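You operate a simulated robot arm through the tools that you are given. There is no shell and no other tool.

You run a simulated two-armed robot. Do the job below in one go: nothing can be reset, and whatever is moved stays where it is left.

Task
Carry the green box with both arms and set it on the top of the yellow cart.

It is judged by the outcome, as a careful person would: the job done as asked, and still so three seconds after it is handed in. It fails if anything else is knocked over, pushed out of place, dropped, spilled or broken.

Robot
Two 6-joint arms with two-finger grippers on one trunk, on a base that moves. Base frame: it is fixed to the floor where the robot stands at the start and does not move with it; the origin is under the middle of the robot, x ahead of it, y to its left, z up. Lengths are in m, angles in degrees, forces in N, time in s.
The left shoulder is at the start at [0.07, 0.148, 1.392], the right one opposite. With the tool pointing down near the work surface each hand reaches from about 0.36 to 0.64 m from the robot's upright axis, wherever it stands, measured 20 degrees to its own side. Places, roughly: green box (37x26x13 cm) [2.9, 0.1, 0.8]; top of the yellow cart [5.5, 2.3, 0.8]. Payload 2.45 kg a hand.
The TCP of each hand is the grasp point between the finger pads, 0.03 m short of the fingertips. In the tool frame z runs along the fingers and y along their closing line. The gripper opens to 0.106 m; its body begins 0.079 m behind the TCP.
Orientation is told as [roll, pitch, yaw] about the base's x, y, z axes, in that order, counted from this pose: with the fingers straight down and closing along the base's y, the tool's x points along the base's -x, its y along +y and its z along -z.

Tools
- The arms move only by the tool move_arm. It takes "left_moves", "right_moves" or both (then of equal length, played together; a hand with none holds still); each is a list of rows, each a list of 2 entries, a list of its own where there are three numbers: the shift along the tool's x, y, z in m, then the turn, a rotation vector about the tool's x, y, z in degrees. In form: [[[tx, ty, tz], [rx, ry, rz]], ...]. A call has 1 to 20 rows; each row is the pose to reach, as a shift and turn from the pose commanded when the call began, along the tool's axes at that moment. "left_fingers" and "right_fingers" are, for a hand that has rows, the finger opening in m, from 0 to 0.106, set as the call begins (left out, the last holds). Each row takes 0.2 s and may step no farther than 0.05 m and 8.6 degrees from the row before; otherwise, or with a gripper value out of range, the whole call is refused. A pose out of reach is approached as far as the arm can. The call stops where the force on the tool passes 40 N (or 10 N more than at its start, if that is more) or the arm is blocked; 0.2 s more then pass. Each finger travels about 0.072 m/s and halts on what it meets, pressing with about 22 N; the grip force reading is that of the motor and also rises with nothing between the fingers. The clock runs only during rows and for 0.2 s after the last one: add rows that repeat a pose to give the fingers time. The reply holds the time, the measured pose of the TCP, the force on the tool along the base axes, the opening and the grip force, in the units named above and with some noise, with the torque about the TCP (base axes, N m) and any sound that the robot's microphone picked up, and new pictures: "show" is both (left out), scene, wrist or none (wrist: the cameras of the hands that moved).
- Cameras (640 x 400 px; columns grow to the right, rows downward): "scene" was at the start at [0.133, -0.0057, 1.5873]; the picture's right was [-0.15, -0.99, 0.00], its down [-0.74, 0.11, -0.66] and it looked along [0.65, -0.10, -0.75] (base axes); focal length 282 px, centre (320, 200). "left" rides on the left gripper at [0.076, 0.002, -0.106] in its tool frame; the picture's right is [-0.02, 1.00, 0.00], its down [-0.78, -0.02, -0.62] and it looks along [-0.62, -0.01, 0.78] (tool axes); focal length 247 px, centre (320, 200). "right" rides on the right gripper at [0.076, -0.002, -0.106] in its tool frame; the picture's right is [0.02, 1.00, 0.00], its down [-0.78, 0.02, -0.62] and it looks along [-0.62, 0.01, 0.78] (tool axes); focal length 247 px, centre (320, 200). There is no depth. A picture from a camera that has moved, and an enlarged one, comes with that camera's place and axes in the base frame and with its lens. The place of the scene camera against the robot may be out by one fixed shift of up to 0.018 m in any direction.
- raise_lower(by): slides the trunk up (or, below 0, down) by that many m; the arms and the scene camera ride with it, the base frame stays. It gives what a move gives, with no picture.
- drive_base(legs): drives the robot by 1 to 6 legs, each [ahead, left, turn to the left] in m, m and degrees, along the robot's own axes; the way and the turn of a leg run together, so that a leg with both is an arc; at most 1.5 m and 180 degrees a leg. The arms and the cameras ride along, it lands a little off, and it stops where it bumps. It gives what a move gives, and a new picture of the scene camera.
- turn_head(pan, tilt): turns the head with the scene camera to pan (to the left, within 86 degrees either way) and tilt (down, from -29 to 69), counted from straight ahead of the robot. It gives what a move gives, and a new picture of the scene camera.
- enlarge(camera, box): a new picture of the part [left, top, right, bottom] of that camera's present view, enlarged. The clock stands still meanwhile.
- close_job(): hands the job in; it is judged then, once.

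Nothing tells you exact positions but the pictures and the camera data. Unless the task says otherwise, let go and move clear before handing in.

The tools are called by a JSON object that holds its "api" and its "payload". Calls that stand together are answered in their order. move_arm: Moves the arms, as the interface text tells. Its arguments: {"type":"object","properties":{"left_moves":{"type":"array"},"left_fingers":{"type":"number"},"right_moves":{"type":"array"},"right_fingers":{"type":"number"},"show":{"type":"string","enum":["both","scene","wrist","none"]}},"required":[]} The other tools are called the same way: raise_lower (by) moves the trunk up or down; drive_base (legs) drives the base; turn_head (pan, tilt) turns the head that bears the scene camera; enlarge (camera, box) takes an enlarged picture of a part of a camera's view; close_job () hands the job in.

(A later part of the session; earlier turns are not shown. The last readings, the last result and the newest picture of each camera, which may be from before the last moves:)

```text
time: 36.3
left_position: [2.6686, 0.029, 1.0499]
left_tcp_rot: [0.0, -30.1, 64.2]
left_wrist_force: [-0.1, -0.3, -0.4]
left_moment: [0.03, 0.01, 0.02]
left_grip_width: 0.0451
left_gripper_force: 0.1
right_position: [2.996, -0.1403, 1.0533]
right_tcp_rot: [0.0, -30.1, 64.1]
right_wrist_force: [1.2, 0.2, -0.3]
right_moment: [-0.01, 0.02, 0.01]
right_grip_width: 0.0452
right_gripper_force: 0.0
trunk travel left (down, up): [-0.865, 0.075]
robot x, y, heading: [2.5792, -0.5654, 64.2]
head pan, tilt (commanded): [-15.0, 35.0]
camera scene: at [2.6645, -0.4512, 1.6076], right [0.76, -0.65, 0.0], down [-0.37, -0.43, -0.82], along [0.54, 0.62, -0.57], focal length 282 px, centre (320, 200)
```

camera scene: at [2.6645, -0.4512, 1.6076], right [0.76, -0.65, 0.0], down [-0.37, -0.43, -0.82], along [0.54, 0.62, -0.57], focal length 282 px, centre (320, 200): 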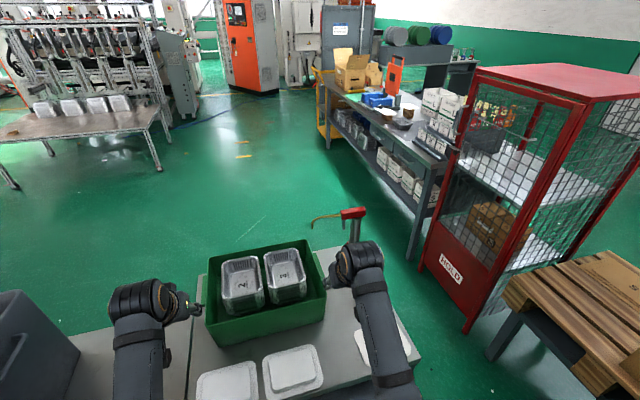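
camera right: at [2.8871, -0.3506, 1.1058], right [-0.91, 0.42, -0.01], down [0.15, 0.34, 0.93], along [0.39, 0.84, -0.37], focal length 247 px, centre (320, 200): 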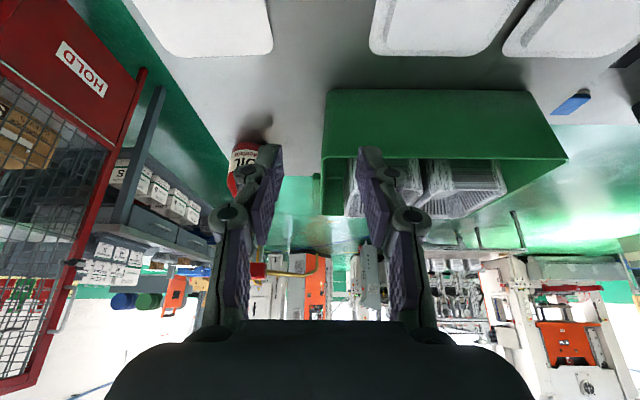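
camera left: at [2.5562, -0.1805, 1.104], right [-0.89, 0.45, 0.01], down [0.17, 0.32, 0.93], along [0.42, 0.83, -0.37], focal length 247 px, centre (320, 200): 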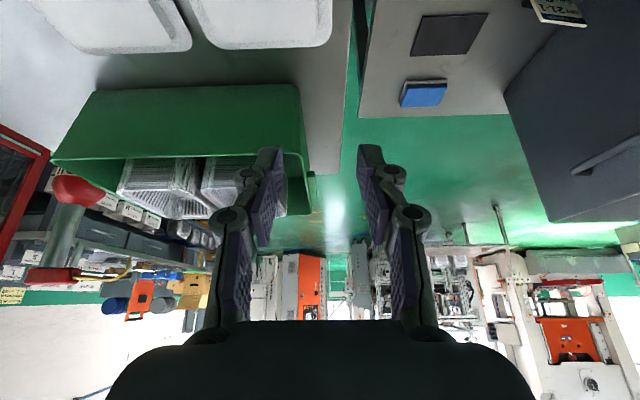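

The first half of the approach landed as planned. I'll do the second half.

{"api": "drive_base", "payload": {"legs": [[0.11, -0.01, 0]]}}

{"api": "turn_head", "payload": {"pan": 0, "tilt": 52}}

{"api": "enlarge", "payload": {"camera": "scene", "box": [220, 100, 420, 225]}}

{"api": "enlarge", "payload": {"camera": "left", "box": [0, 0, 640, 400]}}

{"api": "enlarge", "payload": {"camera": "right", "box": [0, 0, 640, 400]}}

```text
time: 37.5
left_position: [2.7258, 0.1232, 1.0486]
left_tcp_rot: [0.0, -30.2, 64.2]
left_wrist_force: [-1.0, -0.1, 0.0]
left_moment: [0.01, 0.01, -0.02]
left_grip_width: 0.0452
left_gripper_force: 0.1
right_position: [3.0533, -0.0441, 1.0527]
right_tcp_rot: [0.0, -30.0, 64.1]
right_wrist_force: [-0.8, -0.4, 0.0]
right_moment: [-0.01, -0.01, 0.01]
right_grip_width: 0.045
right_gripper_force: 0.0
trunk travel left (down, up): [-0.865, 0.075]
robot x, y, heading: [2.6336, -0.4748, 64.0]
head pan, tilt (commanded): [-15.0, 35.0]
camera scene: at [2.7211, -0.3568, 1.6076], right [0.76, -0.65, 0.0], down [-0.37, -0.43, -0.82], along [0.54, 0.62, -0.57], focal length 282 px, centre (320, 200)
```

scene: 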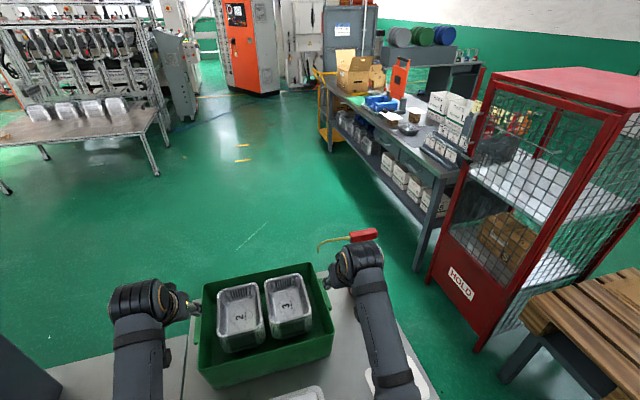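

```text
time: 38.3
left_position: [2.7265, 0.126, 1.048]
left_tcp_rot: [0.1, -29.9, 64.3]
left_wrist_force: [0.8, -0.5, -0.3]
left_moment: [-0.03, 0.01, 0.01]
left_grip_width: 0.0452
left_gripper_force: 0.0
right_position: [3.0545, -0.0434, 1.0505]
right_tcp_rot: [0.0, -29.8, 64.1]
right_wrist_force: [-0.5, -0.4, -0.5]
right_moment: [-0.01, 0.0, 0.01]
right_grip_width: 0.0453
right_gripper_force: 0.1
trunk travel left (down, up): [-0.865, 0.075]
robot x, y, heading: [2.6394, -0.4709, 64.2]
head pan, tilt (commanded): [0.0, 52.0]
camera scene: at [2.6985, -0.3523, 1.5829], right [0.9, -0.44, 0.0], down [-0.34, -0.71, -0.62], along [0.27, 0.55, -0.79], focal length 282 px, centre (320, 200)
```

scene: 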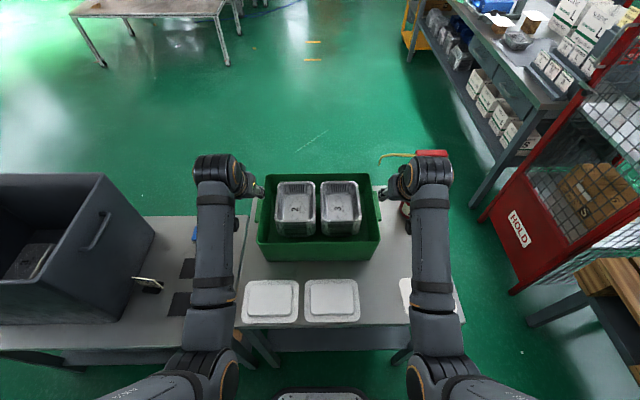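

```text
3.20 times, centred on (320, 162) of scene
camera zoom: at [2.6985, -0.3523, 1.5829], right [0.9, -0.44, 0.0], down [-0.34, -0.71, -0.62], along [0.27, 0.55, -0.79], focal length 901 px, centre (320, 320)
```

zoom: 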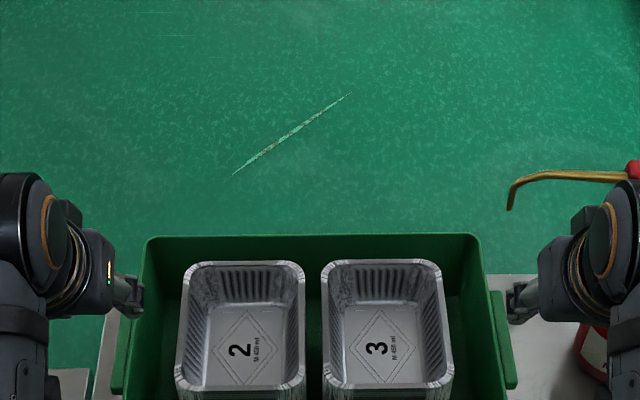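

```text
1.00 times, centred on (320, 200) of left (not enlarged: the box is as wide or as high as the picture)
camera zoom: at [2.6731, 0.0191, 1.1036], right [-0.89, 0.45, 0.01], down [0.18, 0.32, 0.93], along [0.42, 0.83, -0.37], focal length 247 px, centre (320, 200)
```

zoom: 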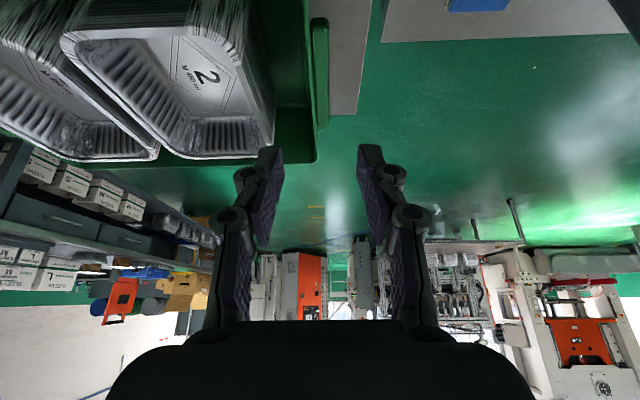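

```text
1.00 times, centred on (320, 200) of right (not enlarged: the box is as wide or as high as the picture)
camera zoom: at [3.0041, -0.1512, 1.1054], right [-0.91, 0.42, -0.01], down [0.15, 0.34, 0.93], along [0.39, 0.84, -0.37], focal length 247 px, centre (320, 200)
```

zoom: 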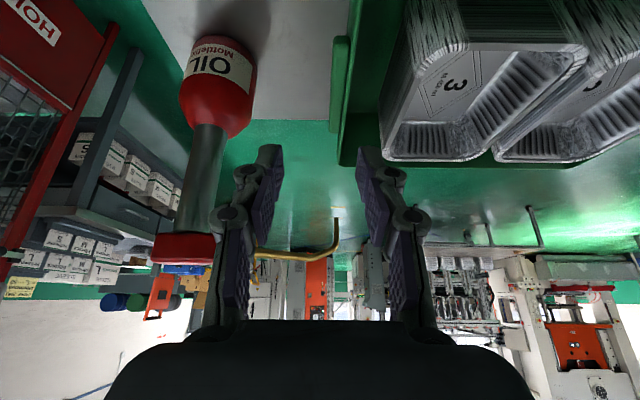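

The base front is still clear of the table. The box centre comes out at 0.645 m ahead and about 5 mm left of my axis. I'll zoom on both ledges to set the finger positions precisely.

{"api": "enlarge", "payload": {"camera": "left", "box": [240, 0, 400, 200]}}

{"api": "enlarge", "payload": {"camera": "right", "box": [240, 0, 400, 200]}}

{"api": "enlarge", "payload": {"camera": "scene", "box": [235, 155, 395, 265]}}

```text
2.00 times, centred on (320, 100) of left
camera zoom: at [2.6731, 0.0191, 1.1036], right [-0.89, 0.45, 0.01], down [0.18, 0.32, 0.93], along [0.42, 0.83, -0.37], focal length 494 px, centre (320, 400)
```

zoom: 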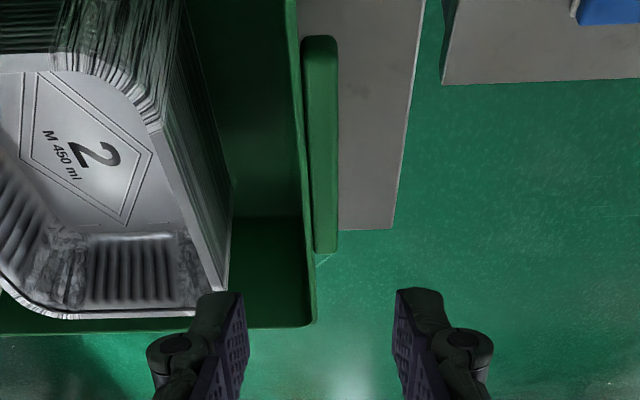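

```text
2.00 times, centred on (320, 100) of right
camera zoom: at [3.0041, -0.1512, 1.1054], right [-0.91, 0.42, -0.01], down [0.15, 0.34, 0.93], along [0.39, 0.84, -0.37], focal length 494 px, centre (320, 400)
```

zoom: 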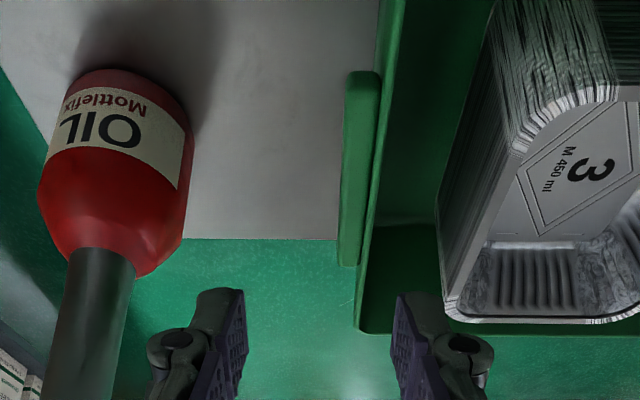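

```text
3.64 times, centred on (315, 210) of scene
camera zoom: at [2.6985, -0.3523, 1.5829], right [0.9, -0.44, 0.0], down [-0.34, -0.71, -0.62], along [0.27, 0.55, -0.79], focal length 1024 px, centre (338, 164)
```

zoom: 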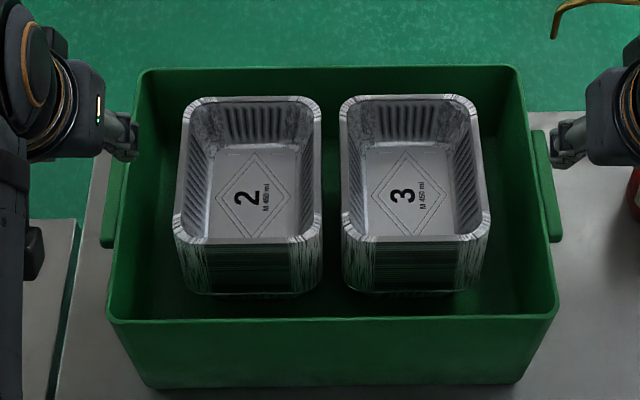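

Both ledges are clear now: rims at about +0.171 and -0.161 m lateral, ledges about 15 mm further out, trays about 40 mm inside the walls. I'll zoom on the ledges to judge their thickness.

{"api": "enlarge", "payload": {"camera": "scene", "box": [350, 175, 400, 235]}}

{"api": "enlarge", "payload": {"camera": "right", "box": [310, 20, 380, 180]}}

{"api": "enlarge", "payload": {"camera": "left", "box": [280, 0, 360, 180]}}

```text
6.67 times, centred on (375, 205) of scene
camera zoom: at [2.6985, -0.3523, 1.5829], right [0.9, -0.44, 0.0], down [-0.34, -0.71, -0.62], along [0.27, 0.55, -0.79], focal length 1877 px, centre (-47, 167)
```

zoom: 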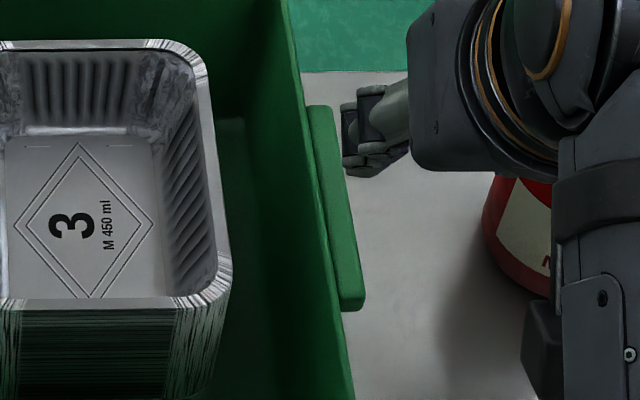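

```text
2.50 times, centred on (345, 100) of right
camera zoom: at [3.0041, -0.1512, 1.1054], right [-0.91, 0.42, -0.01], down [0.15, 0.34, 0.93], along [0.39, 0.84, -0.37], focal length 617 px, centre (258, 450)
```

zoom: 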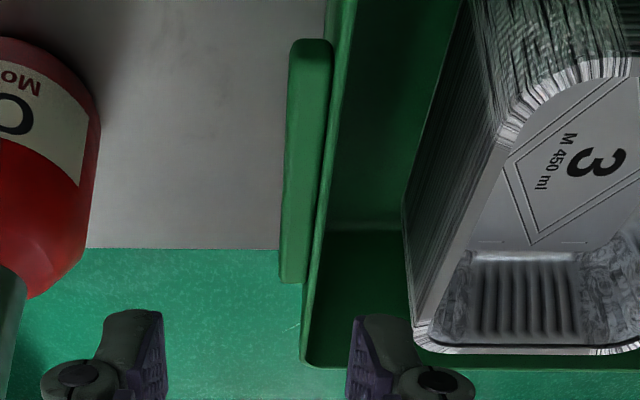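

```text
2.22 times, centred on (320, 90) of left
camera zoom: at [2.6731, 0.0191, 1.1036], right [-0.89, 0.45, 0.01], down [0.18, 0.32, 0.93], along [0.42, 0.83, -0.37], focal length 549 px, centre (320, 444)
```

zoom: 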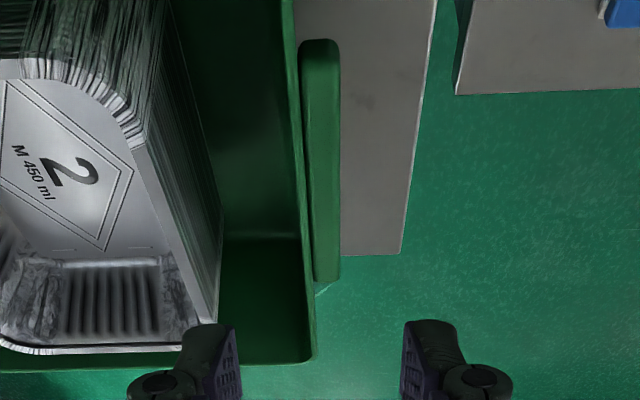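

The plan is to align both hands over the walls at the present safe height, lower the trunk 6 cm, and then slide in along the finger direction. First the small lateral and forward alignment.

{"api": "move_arm", "payload": {"left_moves": [[[-0.006, 0.0027, 0.0034], [0, 0, 0]], [[-0.0118, 0.0054, 0.0068], [0, 0, 0]], [[-0.0118, 0.0054, 0.0068], [0, 0, 0]]], "right_moves": [[[-0.009, 0.007, 0.007], [0, 0, 0]], [[-0.018, 0.0143, 0.0139], [0, 0, 0]], [[-0.018, 0.0143, 0.0139], [0, 0, 0]]], "left_fingers": 0.045, "right_fingers": 0.045, "show": "none"}}

{"api": "raise_lower", "payload": {"by": -0.06}}

{"api": "enlarge", "payload": {"camera": "left", "box": [240, 0, 400, 200]}}

{"api": "enlarge", "payload": {"camera": "right", "box": [240, 0, 400, 200]}}

{"api": "enlarge", "payload": {"camera": "scene", "box": [235, 130, 415, 265]}}

```text
time: 39.1
left_position: [2.7266, 0.1387, 1.0483]
left_tcp_rot: [-0.1, -30.0, 64.1]
left_wrist_force: [0.1, -0.3, 0.0]
left_moment: [0.05, 0.01, 0.02]
left_grip_width: 0.0451
left_gripper_force: 0.0
right_position: [3.0502, -0.0179, 1.0496]
right_tcp_rot: [0.1, -30.0, 64.1]
right_wrist_force: [-0.3, -0.1, -0.1]
right_moment: [0.07, -0.03, 0.02]
right_grip_width: 0.0452
right_gripper_force: 0.0
trunk travel left (down, up): [-0.865, 0.075]
robot x, y, heading: [2.6382, -0.4728, 64.4]
head pan, tilt (commanded): [0.0, 52.0]
```

```text
time: 40.1
left_position: [2.7276, 0.1387, 0.9887]
left_tcp_rot: [-0.1, -29.9, 64.2]
left_wrist_force: [0.8, 0.0, 0.1]
left_moment: [-0.01, 0.0, 0.03]
left_grip_width: 0.0454
left_gripper_force: 0.1
right_position: [3.0512, -0.0165, 0.9877]
right_tcp_rot: [0.0, -30.0, 64.1]
right_wrist_force: [-0.9, 0.4, 0.0]
right_moment: [0.02, -0.02, 0.0]
right_grip_width: 0.0452
right_gripper_force: 0.0
trunk travel left (down, up): [-0.805, 0.135]
robot x, y, heading: [2.6408, -0.4694, 64.1]
head pan, tilt (commanded): [0.0, 52.0]
```

```text
2.00 times, centred on (320, 100) of left
camera zoom: at [2.6737, 0.033, 1.0441], right [-0.89, 0.45, 0.01], down [0.17, 0.32, 0.93], along [0.42, 0.83, -0.37], focal length 494 px, centre (320, 400)
```

zoom: 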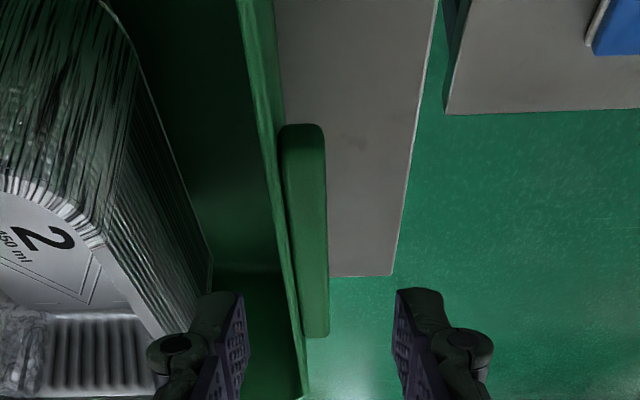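

```text
2.00 times, centred on (320, 100) of right
camera zoom: at [3.0006, -0.1253, 1.0428], right [-0.91, 0.42, -0.01], down [0.15, 0.34, 0.93], along [0.39, 0.84, -0.37], focal length 494 px, centre (320, 400)
```

zoom: 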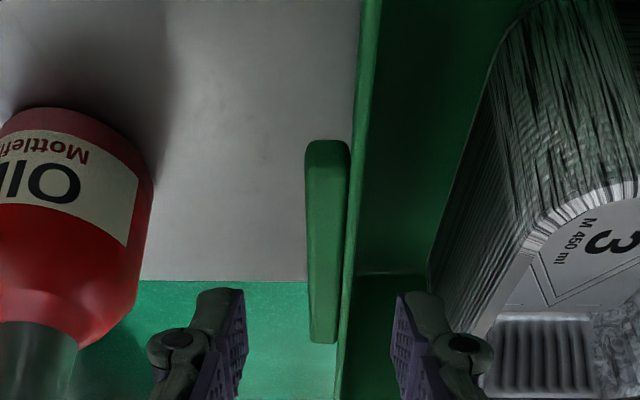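

```text
2.96 times, centred on (325, 198) of scene
camera zoom: at [2.6975, -0.3538, 1.523], right [0.9, -0.44, 0.0], down [-0.34, -0.71, -0.62], along [0.27, 0.55, -0.79], focal length 834 px, centre (305, 207)
```

zoom: 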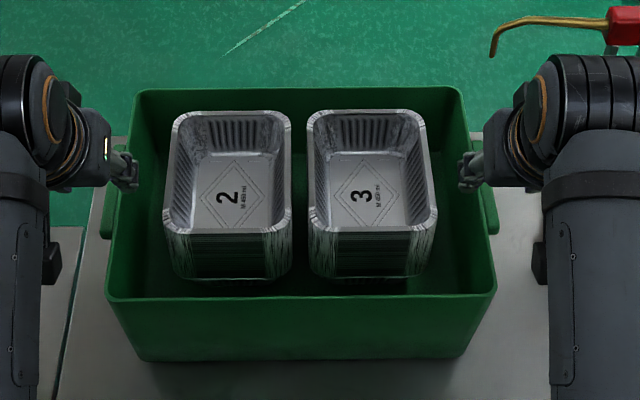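

Both hands line up: the wall and ledge sit between the pads with about 7 mm spare inside and 17 mm outside, and the trays are clear. I'll slide in along the fingers in small steps, the first 5 cm now.

{"api": "move_arm", "payload": {"left_moves": [[[0, 0, 0.01], [0, 0, 0]], [[0, 0, 0.02], [0, 0, 0]], [[0, 0, 0.03], [0, 0, 0]], [[0, 0, 0.04], [0, 0, 0]], [[0, 0, 0.05], [0, 0, 0]], [[0, 0, 0.05], [0, 0, 0]]], "right_moves": [[[0, 0, 0.01], [0, 0, 0]], [[0, 0, 0.02], [0, 0, 0]], [[0, 0, 0.03], [0, 0, 0]], [[0, 0, 0.04], [0, 0, 0]], [[0, 0, 0.05], [0, 0, 0]], [[0, 0, 0.05], [0, 0, 0]]], "show": "both"}}

{"api": "enlarge", "payload": {"camera": "scene", "box": [235, 130, 415, 265]}}

```text
time: 41.5
left_position: [2.7384, 0.1616, 0.9461]
left_tcp_rot: [-0.1, -29.9, 64.2]
left_wrist_force: [0.4, -0.4, 0.3]
left_moment: [0.0, 0.0, 0.03]
left_grip_width: 0.0449
left_gripper_force: 0.1
right_position: [3.0625, 0.0067, 0.9445]
right_tcp_rot: [0.0, -30.1, 64.1]
right_wrist_force: [-0.3, -0.5, -0.7]
right_moment: [-0.01, 0.0, 0.03]
right_grip_width: 0.045
right_gripper_force: 0.1
trunk travel left (down, up): [-0.805, 0.135]
robot x, y, heading: [2.6371, -0.475, 64.4]
head pan, tilt (commanded): [0.0, 52.0]
camera scene: at [2.6974, -0.354, 1.523], right [0.9, -0.44, 0.0], down [-0.34, -0.71, -0.62], along [0.27, 0.55, -0.79], focal length 282 px, centre (320, 200)
camera right: at [3.0117, -0.1026, 0.9993], right [-0.91, 0.42, -0.01], down [0.15, 0.34, 0.93], along [0.39, 0.84, -0.37], focal length 247 px, centre (320, 200)
camera left: at [2.6845, 0.0555, 1.0007], right [-0.89, 0.45, 0.01], down [0.17, 0.32, 0.93], along [0.42, 0.83, -0.37], focal length 247 px, centre (320, 200)
```

scene: 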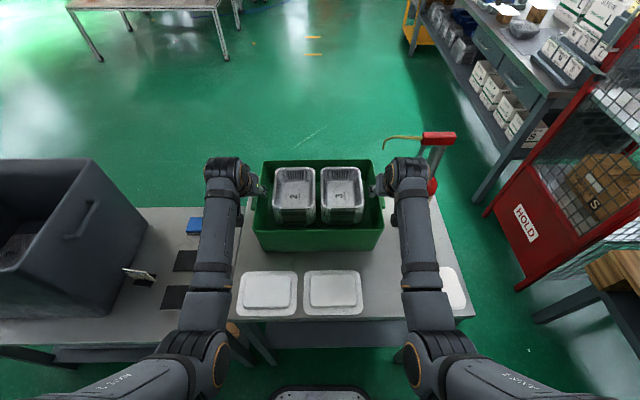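
right: 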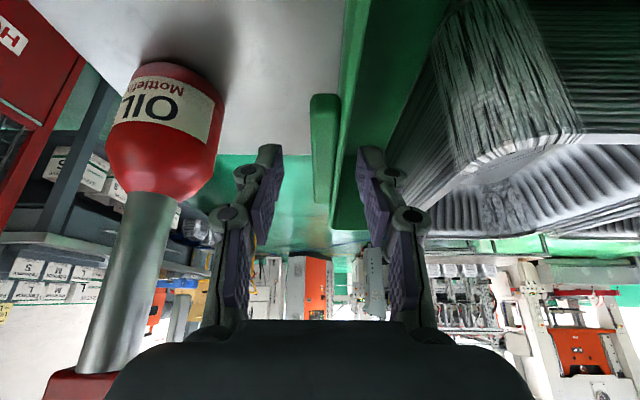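
left: 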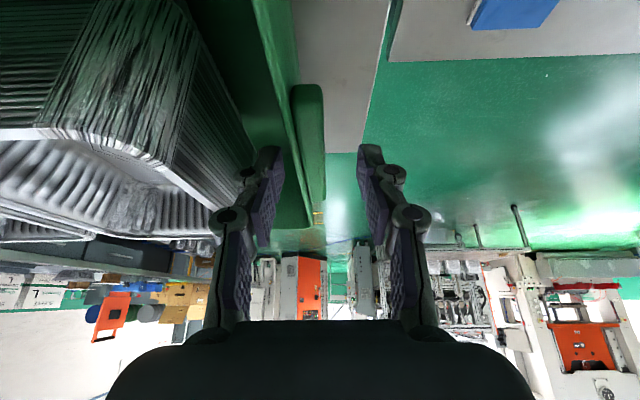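

```text
2.96 times, centred on (325, 198) of scene
camera zoom: at [2.6974, -0.354, 1.523], right [0.9, -0.44, 0.0], down [-0.34, -0.71, -0.62], along [0.27, 0.55, -0.79], focal length 834 px, centre (305, 207)
```

zoom: 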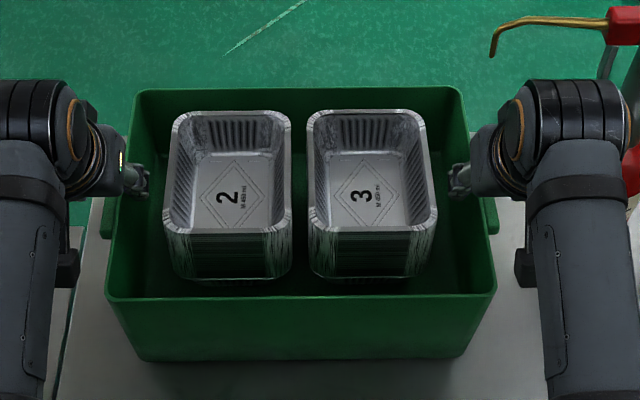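

The fingers are straddling the walls with no contact force. I'll slide the remaining 4 cm to ledge depth.

{"api": "move_arm", "payload": {"left_moves": [[[0, 0, 0.01], [0, 0, 0]], [[0, 0, 0.02], [0, 0, 0]], [[0, 0, 0.03], [0, 0, 0]], [[0, 0, 0.04], [0, 0, 0]], [[0, 0, 0.04], [0, 0, 0]]], "right_moves": [[[0, 0, 0.01], [0, 0, 0]], [[0, 0, 0.02], [0, 0, 0]], [[0, 0, 0.03], [0, 0, 0]], [[0, 0, 0.04], [0, 0, 0]], [[0, 0, 0.04], [0, 0, 0]]], "show": "both"}}

{"api": "enlarge", "payload": {"camera": "scene", "box": [235, 130, 415, 265]}}

```text
time: 42.7
left_position: [2.7472, 0.1789, 0.9105]
left_tcp_rot: [0.0, -30.0, 64.2]
left_wrist_force: [0.0, 0.1, 0.6]
left_moment: [-0.04, 0.01, 0.04]
left_grip_width: 0.0451
left_gripper_force: 0.0
right_position: [3.0707, 0.0218, 0.9105]
right_tcp_rot: [0.1, -30.0, 64.1]
right_wrist_force: [0.1, -0.3, 0.2]
right_moment: [-0.02, 0.01, -0.02]
right_grip_width: 0.0449
right_gripper_force: 0.0
trunk travel left (down, up): [-0.805, 0.135]
robot x, y, heading: [2.6411, -0.4724, 64.2]
head pan, tilt (commanded): [0.0, 52.0]
camera scene: at [2.6973, -0.3541, 1.523], right [0.9, -0.44, 0.0], down [-0.34, -0.71, -0.62], along [0.27, 0.55, -0.79], focal length 282 px, centre (320, 200)
camera right: at [3.0203, -0.0851, 0.965], right [-0.91, 0.42, -0.01], down [0.15, 0.34, 0.93], along [0.39, 0.84, -0.37], focal length 247 px, centre (320, 200)
camera left: at [2.6931, 0.0729, 0.9662], right [-0.89, 0.45, 0.01], down [0.17, 0.32, 0.93], along [0.42, 0.83, -0.37], focal length 247 px, centre (320, 200)
```

scene: 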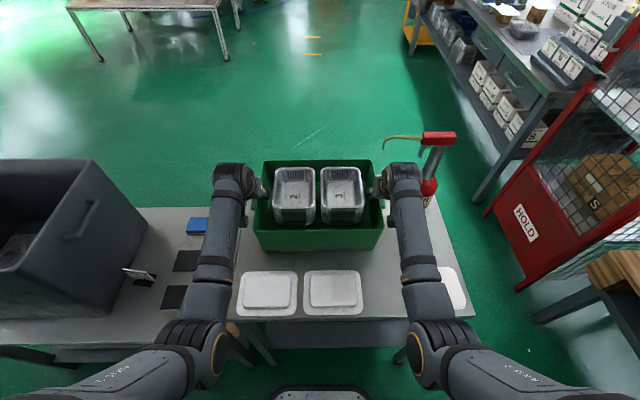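
right: 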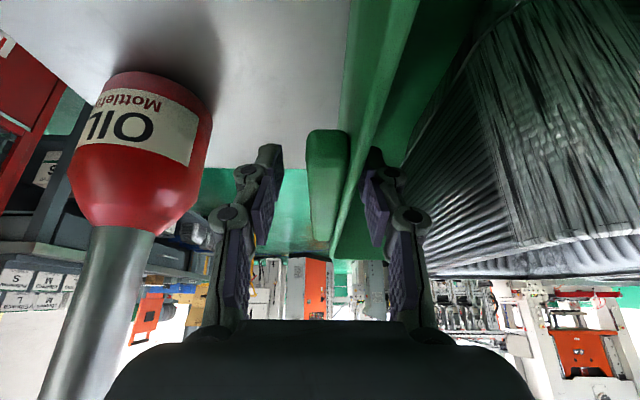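
left: 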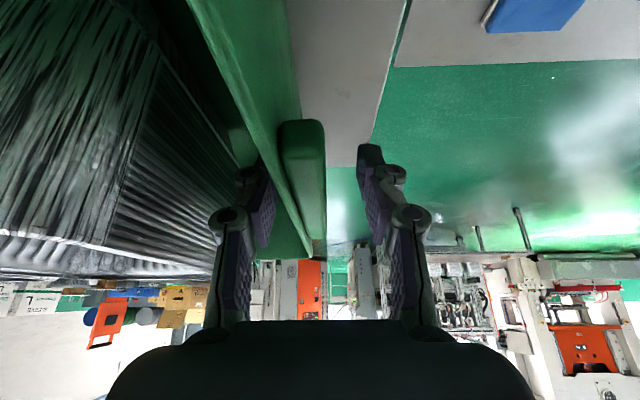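

```text
2.96 times, centred on (325, 198) of scene
camera zoom: at [2.6973, -0.3541, 1.523], right [0.9, -0.44, 0.0], down [-0.34, -0.71, -0.62], along [0.27, 0.55, -0.79], focal length 834 px, centre (305, 207)
```

zoom: 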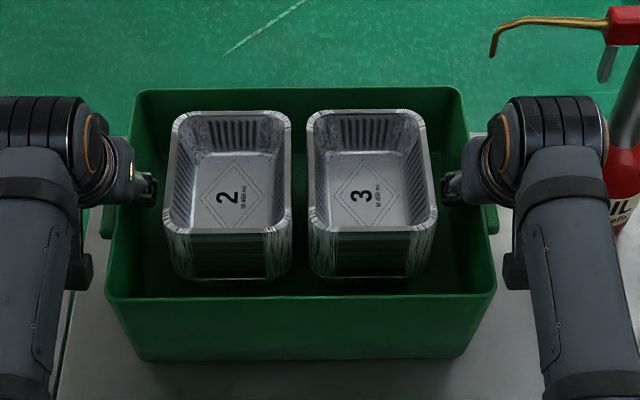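

The pads now sit either side of wall and ledge at the box's mid-length. I'll close both grippers and hold.

{"api": "move_arm", "payload": {"left_moves": [[[0, 0, 0], [0, 0, 0]], [[0, 0, 0], [0, 0, 0]], [[0, 0, 0], [0, 0, 0]], [[0, 0, 0], [0, 0, 0]], [[0, 0, 0], [0, 0, 0]], [[0, 0, 0], [0, 0, 0]]], "right_moves": [[[0, 0, 0], [0, 0, 0]], [[0, 0, 0], [0, 0, 0]], [[0, 0, 0], [0, 0, 0]], [[0, 0, 0], [0, 0, 0]], [[0, 0, 0], [0, 0, 0]], [[0, 0, 0], [0, 0, 0]]], "left_fingers": 0.0, "right_fingers": 0.0, "show": "both"}}

{"api": "enlarge", "payload": {"camera": "scene", "box": [235, 130, 415, 265]}}

```text
time: 43.3
left_position: [2.754, 0.1771, 0.9092]
left_tcp_rot: [-1.2, -30.0, 64.7]
left_wrist_force: [-0.1, -0.4, 0.2]
left_moment: [-0.33, -0.71, 0.19]
left_grip_width: 0.0194
left_gripper_force: 21.9
right_position: [3.0654, 0.0267, 0.9104]
right_tcp_rot: [1.2, -30.0, 63.7]
right_wrist_force: [1.8, 1.3, 0.3]
right_moment: [0.36, 0.64, 0.09]
right_grip_width: 0.0188
right_gripper_force: 21.7
trunk travel left (down, up): [-0.805, 0.135]
robot x, y, heading: [2.6359, -0.4715, 64.0]
head pan, tilt (commanded): [0.0, 52.0]
stopped in row 3 (left hand): the force on the tool passed its limit at 42 N (the readings are from after the stop); the commanded pose is now the measured one
camera scene: at [2.6978, -0.3536, 1.523], right [0.9, -0.44, 0.0], down [-0.34, -0.71, -0.62], along [0.27, 0.55, -0.79], focal length 282 px, centre (320, 200)
camera right: at [3.0162, -0.0828, 0.9649], right [-0.91, 0.42, 0.01], down [0.16, 0.33, 0.93], along [0.38, 0.85, -0.37], focal length 247 px, centre (320, 200)
camera left: at [2.6978, 0.0709, 0.9662], right [-0.89, 0.45, -0.01], down [0.16, 0.33, 0.93], along [0.43, 0.83, -0.37], focal length 247 px, centre (320, 200)
```

scene: 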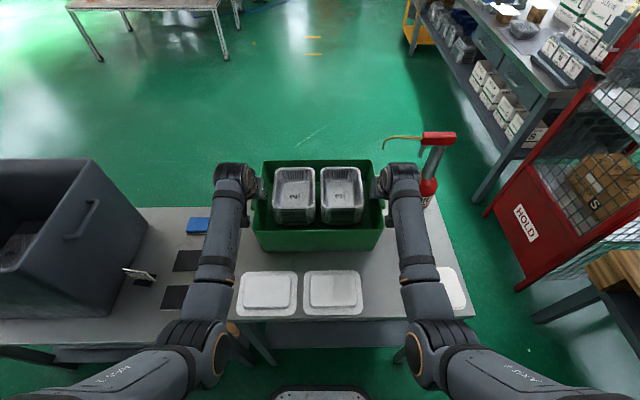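
right: 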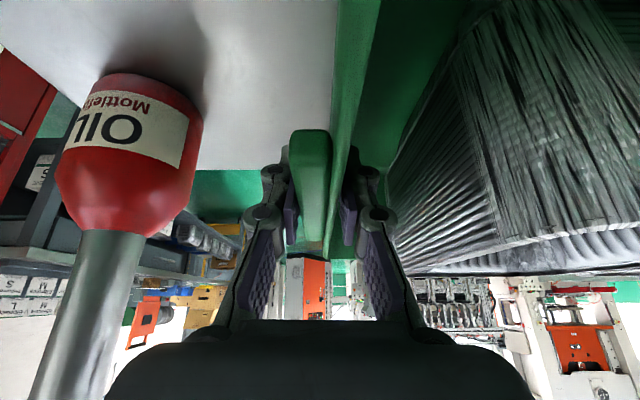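
left: 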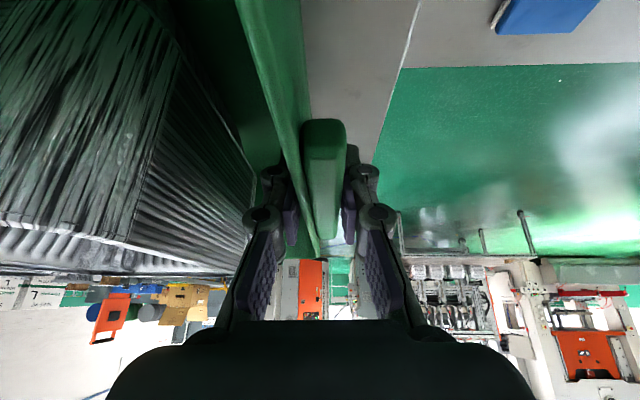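

```text
2.96 times, centred on (325, 198) of scene
camera zoom: at [2.6978, -0.3536, 1.523], right [0.9, -0.44, 0.0], down [-0.34, -0.71, -0.62], along [0.27, 0.55, -0.79], focal length 834 px, centre (305, 207)
```

zoom: 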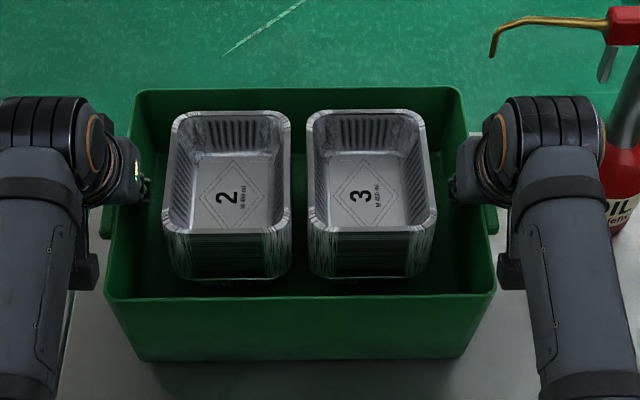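

Both grippers hold the wall and ledge (opening 19 mm, 22 N) with the hands now relaxed. I'll lift 2 cm with the trunk and check the load.

{"api": "raise_lower", "payload": {"by": 0.02}}

{"api": "enlarge", "payload": {"camera": "scene", "box": [200, 100, 460, 300]}}

{"api": "enlarge", "payload": {"camera": "right", "box": [0, 0, 640, 400]}}

```text
time: 44.0
left_position: [2.7524, 0.1762, 0.9298]
left_tcp_rot: [-1.1, -30.0, 64.6]
left_wrist_force: [0.5, 0.7, -5.1]
left_moment: [-0.28, -0.67, 0.17]
left_grip_width: 0.0189
left_gripper_force: 22.0
right_position: [3.0651, 0.0266, 0.9292]
right_tcp_rot: [1.1, -29.8, 63.8]
right_wrist_force: [-0.6, -0.3, -4.3]
right_moment: [0.37, 0.7, 0.03]
right_grip_width: 0.019
right_gripper_force: 21.9
trunk travel left (down, up): [-0.825, 0.115]
robot x, y, heading: [2.6332, -0.4725, 64.2]
head pan, tilt (commanded): [0.0, 52.0]
```

```text
2.00 times, centred on (330, 200) of scene
camera zoom: at [2.6982, -0.3524, 1.5428], right [0.9, -0.44, 0.0], down [-0.34, -0.71, -0.61], along [0.27, 0.55, -0.79], focal length 563 px, centre (300, 200)
```

zoom: 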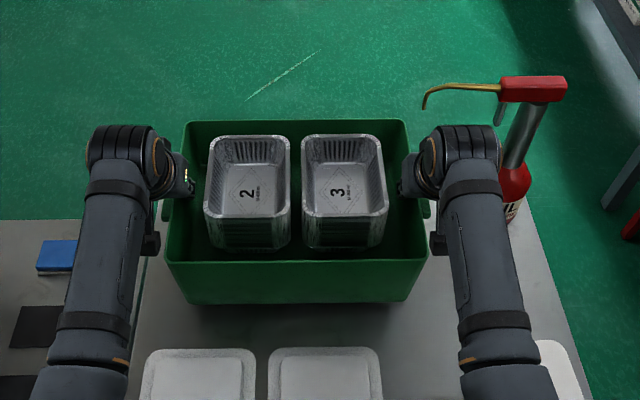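

```text
1.00 times, centred on (320, 200) of right (not enlarged: the box is as wide or as high as the picture)
camera zoom: at [3.0163, -0.0823, 0.9842], right [-0.91, 0.42, 0.01], down [0.16, 0.33, 0.93], along [0.38, 0.85, -0.37], focal length 247 px, centre (320, 200)
```

zoom: 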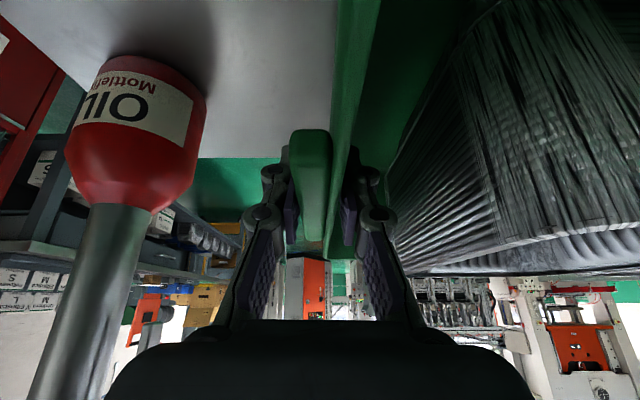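

The load is about 5 N a hand, so the box weighs about 1 kg, and it hangs level without slipping. I'll lift 4 cm more (rim ≈0.99, still below the spout tip, bottom above the lids), then back straight out.

{"api": "raise_lower", "payload": {"by": 0.04}}

{"api": "enlarge", "payload": {"camera": "right", "box": [0, 0, 640, 400]}}

{"api": "enlarge", "payload": {"camera": "scene", "box": [200, 100, 460, 330]}}

```text
time: 44.8
left_position: [2.7542, 0.1783, 0.9695]
left_tcp_rot: [-1.2, -29.8, 64.6]
left_wrist_force: [1.2, 0.2, -4.1]
left_moment: [-0.25, -0.67, 0.16]
left_grip_width: 0.019
left_gripper_force: 22.2
right_position: [3.0651, 0.0275, 0.9689]
right_tcp_rot: [1.2, -29.9, 63.9]
right_wrist_force: [-1.0, 0.2, -4.8]
right_moment: [0.29, 0.72, 0.09]
right_grip_width: 0.0188
right_gripper_force: 21.9
trunk travel left (down, up): [-0.865, 0.075]
robot x, y, heading: [2.6353, -0.472, 64.1]
head pan, tilt (commanded): [0.0, 52.0]
```

```text
1.00 times, centred on (320, 200) of right (not enlarged: the box is as wide or as high as the picture)
camera zoom: at [3.0168, -0.0813, 1.0238], right [-0.91, 0.42, 0.01], down [0.16, 0.33, 0.93], along [0.38, 0.85, -0.37], focal length 247 px, centre (320, 200)
```

zoom: 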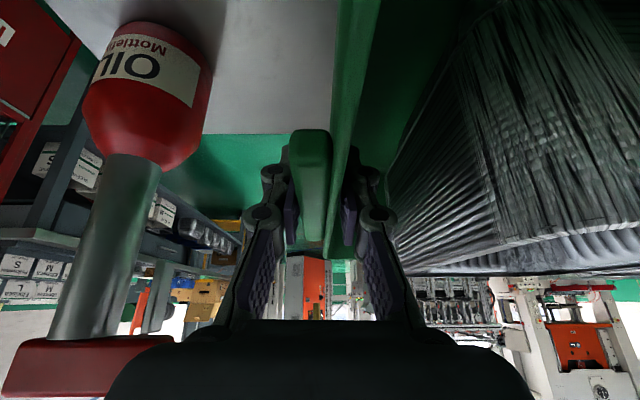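

```text
1.74 times, centred on (330, 215) of scene
camera zoom: at [2.6988, -0.3509, 1.5827], right [0.9, -0.44, 0.0], down [-0.34, -0.71, -0.61], along [0.27, 0.55, -0.79], focal length 490 px, centre (303, 174)
```

zoom: 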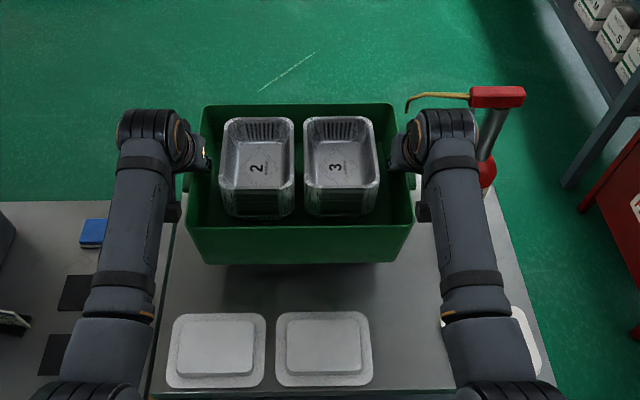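

The box is clear of the lids and below the spout. I'll back off gently, 10 cm first.

{"api": "drive_base", "payload": {"legs": [[-0.1, 0.01, 0]]}}

```text
time: 46.0
left_position: [2.7026, 0.0953, 0.9686]
left_tcp_rot: [-1.0, -29.8, 64.4]
left_wrist_force: [2.8, 0.2, -4.9]
left_moment: [-0.26, -0.71, 0.16]
left_grip_width: 0.0192
left_gripper_force: 21.9
right_position: [3.0145, -0.0566, 0.9688]
right_tcp_rot: [1.1, -29.8, 63.7]
right_wrist_force: [-1.8, 1.5, -5.0]
right_moment: [0.28, 0.67, 0.07]
right_grip_width: 0.0188
right_gripper_force: 22.1
trunk travel left (down, up): [-0.865, 0.075]
robot x, y, heading: [2.5832, -0.5556, 64.2]
head pan, tilt (commanded): [0.0, 52.0]
camera scene: at [2.648, -0.4338, 1.5824], right [0.9, -0.44, 0.0], down [-0.34, -0.71, -0.61], along [0.27, 0.55, -0.79], focal length 282 px, centre (320, 200)
```

scene: 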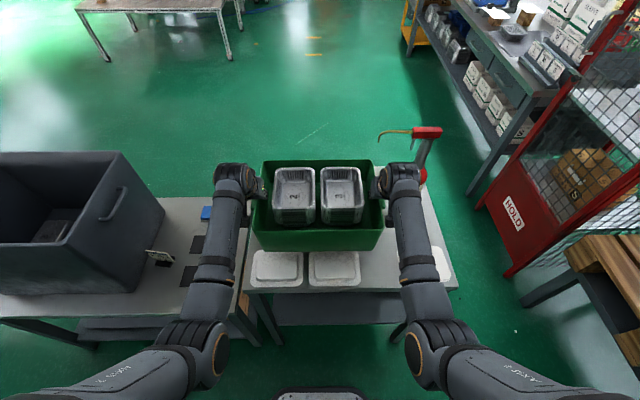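

The oil can and lids are undisturbed and the load is steady. I'll back out another 0.5 m, well clear of the table.

{"api": "drive_base", "payload": {"legs": [[-0.25, 0, 0], [-0.25, 0, 0]]}}

{"api": "raise_lower", "payload": {"by": 0.06}}

{"api": "turn_head", "payload": {"pan": 20, "tilt": 25}}

```text
time: 49.2
left_position: [2.4829, -0.3582, 0.9691]
left_tcp_rot: [-1.2, -29.8, 64.5]
left_wrist_force: [-0.5, 0.8, -5.2]
left_moment: [-0.24, -0.64, 0.16]
left_grip_width: 0.0191
left_gripper_force: 21.9
right_position: [2.7947, -0.5094, 0.9679]
right_tcp_rot: [1.1, -29.7, 63.6]
right_wrist_force: [0.8, -1.9, -5.8]
right_moment: [0.24, 0.72, 0.08]
right_grip_width: 0.019
right_gripper_force: 21.9
trunk travel left (down, up): [-0.865, 0.075]
robot x, y, heading: [2.3669, -1.0089, 64.3]
head pan, tilt (commanded): [0.0, 52.0]
camera scene: at [2.4278, -0.8873, 1.5826], right [0.9, -0.44, 0.0], down [-0.34, -0.71, -0.61], along [0.27, 0.55, -0.79], focal length 282 px, centre (320, 200)
```

scene: 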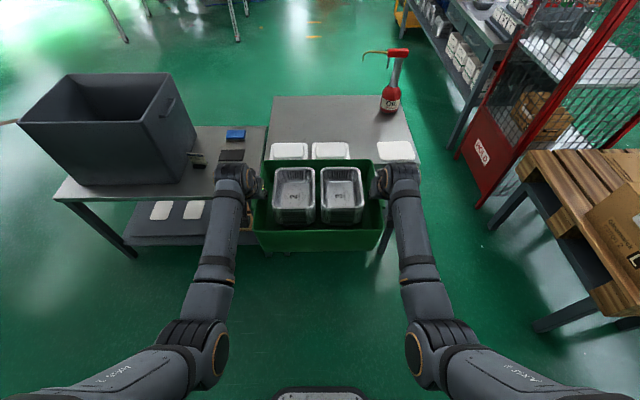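

```text
time: 50.2
left_position: [2.4824, -0.3585, 1.0287]
left_tcp_rot: [-1.2, -29.7, 64.5]
left_wrist_force: [-1.5, 1.4, -5.1]
left_moment: [-0.3, -0.68, 0.16]
left_grip_width: 0.0191
left_gripper_force: 22.2
right_position: [2.7949, -0.5095, 1.0291]
right_tcp_rot: [1.1, -29.7, 63.7]
right_wrist_force: [2.0, -1.0, -5.7]
right_moment: [0.35, 0.67, -0.01]
right_grip_width: 0.0188
right_gripper_force: 22.4
trunk travel left (down, up): [-0.925, 0.015]
robot x, y, heading: [2.3657, -1.0051, 64.2]
head pan, tilt (commanded): [0.0, 52.0]
```

```text
time: 51.2
left_position: [2.4825, -0.359, 1.0301]
left_tcp_rot: [-1.3, -29.9, 64.5]
left_wrist_force: [-1.4, 1.0, -4.7]
left_moment: [-0.23, -0.67, 0.16]
left_grip_width: 0.0192
left_gripper_force: 21.9
right_position: [2.7935, -0.5103, 1.0303]
right_tcp_rot: [1.0, -29.8, 63.7]
right_wrist_force: [1.3, -1.8, -4.7]
right_moment: [0.32, 0.64, 0.01]
right_grip_width: 0.0185
right_gripper_force: 21.5
trunk travel left (down, up): [-0.925, 0.015]
robot x, y, heading: [2.3652, -1.0106, 64.3]
head pan, tilt (commanded): [20.0, 25.0]
camera scene: at [2.4038, -0.8648, 1.6828], right [0.99, -0.1, 0.0], down [-0.04, -0.42, -0.91], along [0.09, 0.9, -0.42], focal length 282 px, centre (320, 200)
```

scene: 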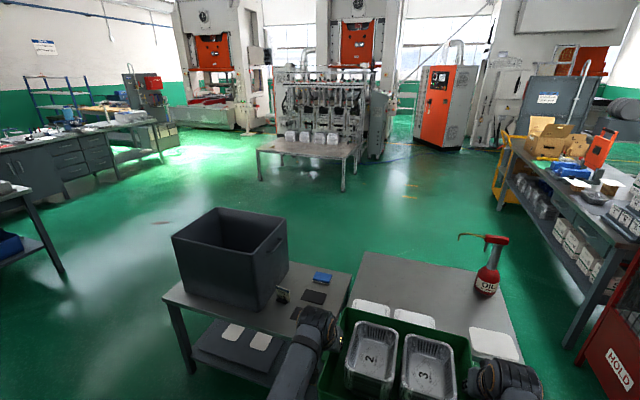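

The box is held level about 12 cm up (bottom ≈0.92 m). The gap on the right looks tight, so I'll go round the left end of the grey-bin bench: back a little, strafe left, then go forward along the aisle.

{"api": "drive_base", "payload": {"legs": [[-0.15, 0, 0], [0, 0.95, 0], [0, 0.95, 0]]}}

```text
time: 61.7
left_position: [0.6948, 0.3377, 1.0295]
left_tcp_rot: [-1.0, -30.0, 64.9]
left_wrist_force: [-1.4, 1.0, -5.3]
left_moment: [-0.27, -0.64, 0.18]
left_grip_width: 0.0189
left_gripper_force: 21.9
right_position: [1.0101, 0.1892, 1.031]
right_tcp_rot: [1.1, -29.9, 64.1]
right_wrist_force: [1.7, -0.2, -5.3]
right_moment: [0.35, 0.66, -0.02]
right_grip_width: 0.0189
right_gripper_force: 21.9
trunk travel left (down, up): [-0.925, 0.015]
robot x, y, heading: [0.5821, -0.314, 64.7]
head pan, tilt (commanded): [20.0, 25.0]
camera scene: at [0.6215, -0.1682, 1.6829], right [1.0, -0.1, 0.0], down [-0.04, -0.42, -0.91], along [0.09, 0.9, -0.42], focal length 282 px, centre (320, 200)
```

scene: 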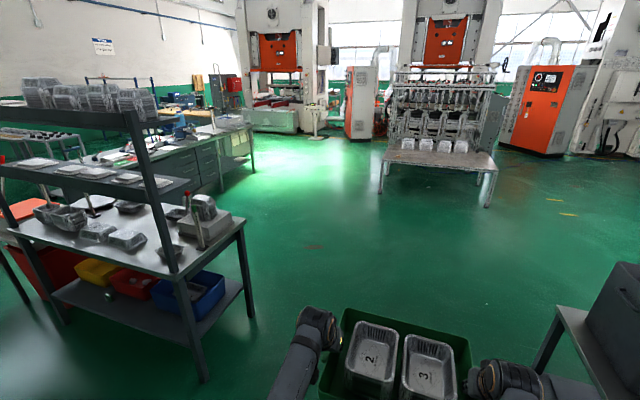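

The aisle between the left table and the bench is about 1.7 m wide and clear ahead. I'll drive forward 2.5 m.

{"api": "drive_base", "payload": {"legs": [[1.25, 0.08, 0], [1.25, 0, -0.5]]}}

{"api": "turn_head", "payload": {"pan": -60, "tilt": 20}}

```text
time: 74.0
left_position: [1.7152, 2.6375, 1.0294]
left_tcp_rot: [-1.2, -29.9, 64.6]
left_wrist_force: [-0.4, 1.7, -5.1]
left_moment: [-0.26, -0.61, 0.15]
left_grip_width: 0.0188
left_gripper_force: 21.9
right_position: [2.0263, 2.4867, 1.0311]
right_tcp_rot: [1.1, -29.9, 63.9]
right_wrist_force: [1.2, -1.3, -5.5]
right_moment: [0.35, 0.61, -0.05]
right_grip_width: 0.0191
right_gripper_force: 22.1
trunk travel left (down, up): [-0.925, 0.015]
robot x, y, heading: [1.599, 1.99, 64.2]
head pan, tilt (commanded): [20.0, 25.0]
camera scene: at [1.636, 2.1312, 1.683], right [0.99, -0.1, 0.0], down [-0.04, -0.42, -0.91], along [0.09, 0.9, -0.42], focal length 282 px, centre (320, 200)
```

scene: 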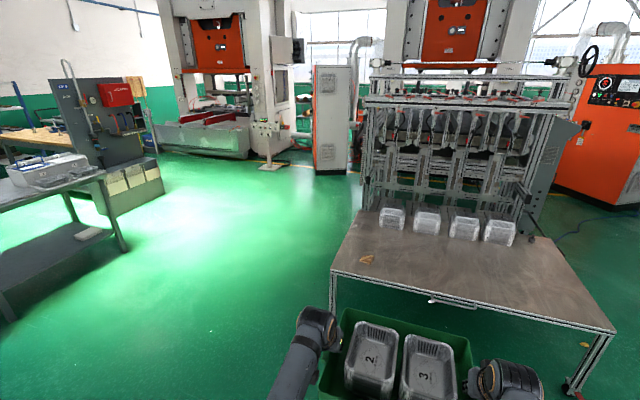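

```text
time: 75.5
left_position: [1.7144, 2.6372, 1.0292]
left_tcp_rot: [-1.1, -29.8, 64.7]
left_wrist_force: [-1.5, 0.6, -4.9]
left_moment: [-0.22, -0.64, 0.17]
left_grip_width: 0.0187
left_gripper_force: 21.9
right_position: [2.0277, 2.4869, 1.0295]
right_tcp_rot: [1.1, -29.8, 63.8]
right_wrist_force: [1.7, -0.8, -4.5]
right_moment: [0.31, 0.65, -0.03]
right_grip_width: 0.019
right_gripper_force: 21.3
trunk travel left (down, up): [-0.925, 0.015]
robot x, y, heading: [1.5983, 1.9878, 63.8]
head pan, tilt (commanded): [-60.0, 20.0]
camera scene: at [1.7199, 2.0474, 1.691], right [0.07, -1.0, 0.0], down [-0.34, -0.03, -0.94], along [0.94, 0.07, -0.34], focal length 282 px, centre (320, 200)
```

scene: 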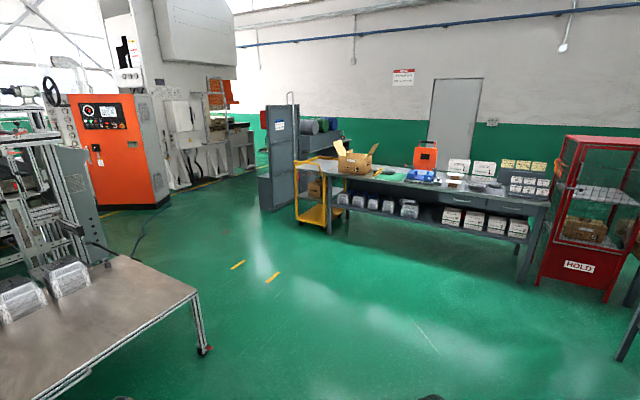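

The press table edge is still about 0.5 m beyond the box. The cart shows at the far left end of the workbench, so I'll zoom on it.

{"api": "enlarge", "payload": {"camera": "scene", "box": [255, 110, 415, 250]}}

{"api": "enlarge", "payload": {"camera": "scene", "box": [285, 145, 365, 235]}}

```text
2.86 times, centred on (335, 180) of scene
camera zoom: at [1.7199, 2.0474, 1.691], right [0.07, -1.0, 0.0], down [-0.34, -0.03, -0.94], along [0.94, 0.07, -0.34], focal length 804 px, centre (277, 257)
```

zoom: 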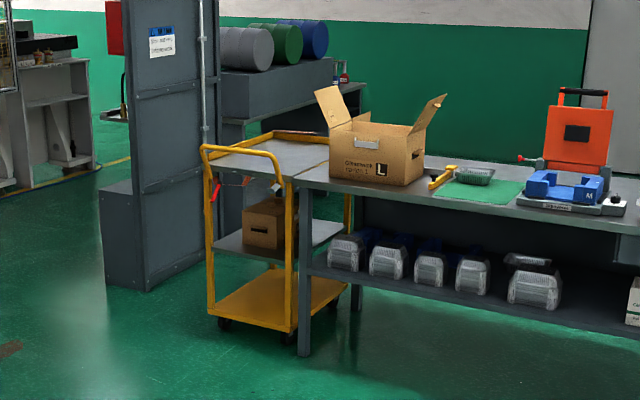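

```text
4.44 times, centred on (325, 190) of scene
camera zoom: at [1.7199, 2.0474, 1.691], right [0.07, -1.0, 0.0], down [-0.34, -0.03, -0.94], along [0.94, 0.07, -0.34], focal length 1251 px, centre (298, 244)
```

zoom: 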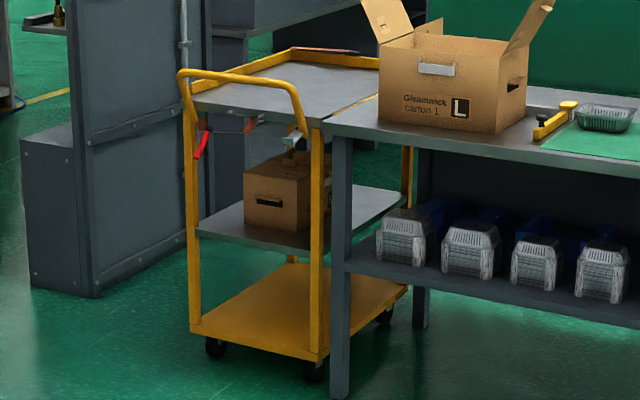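

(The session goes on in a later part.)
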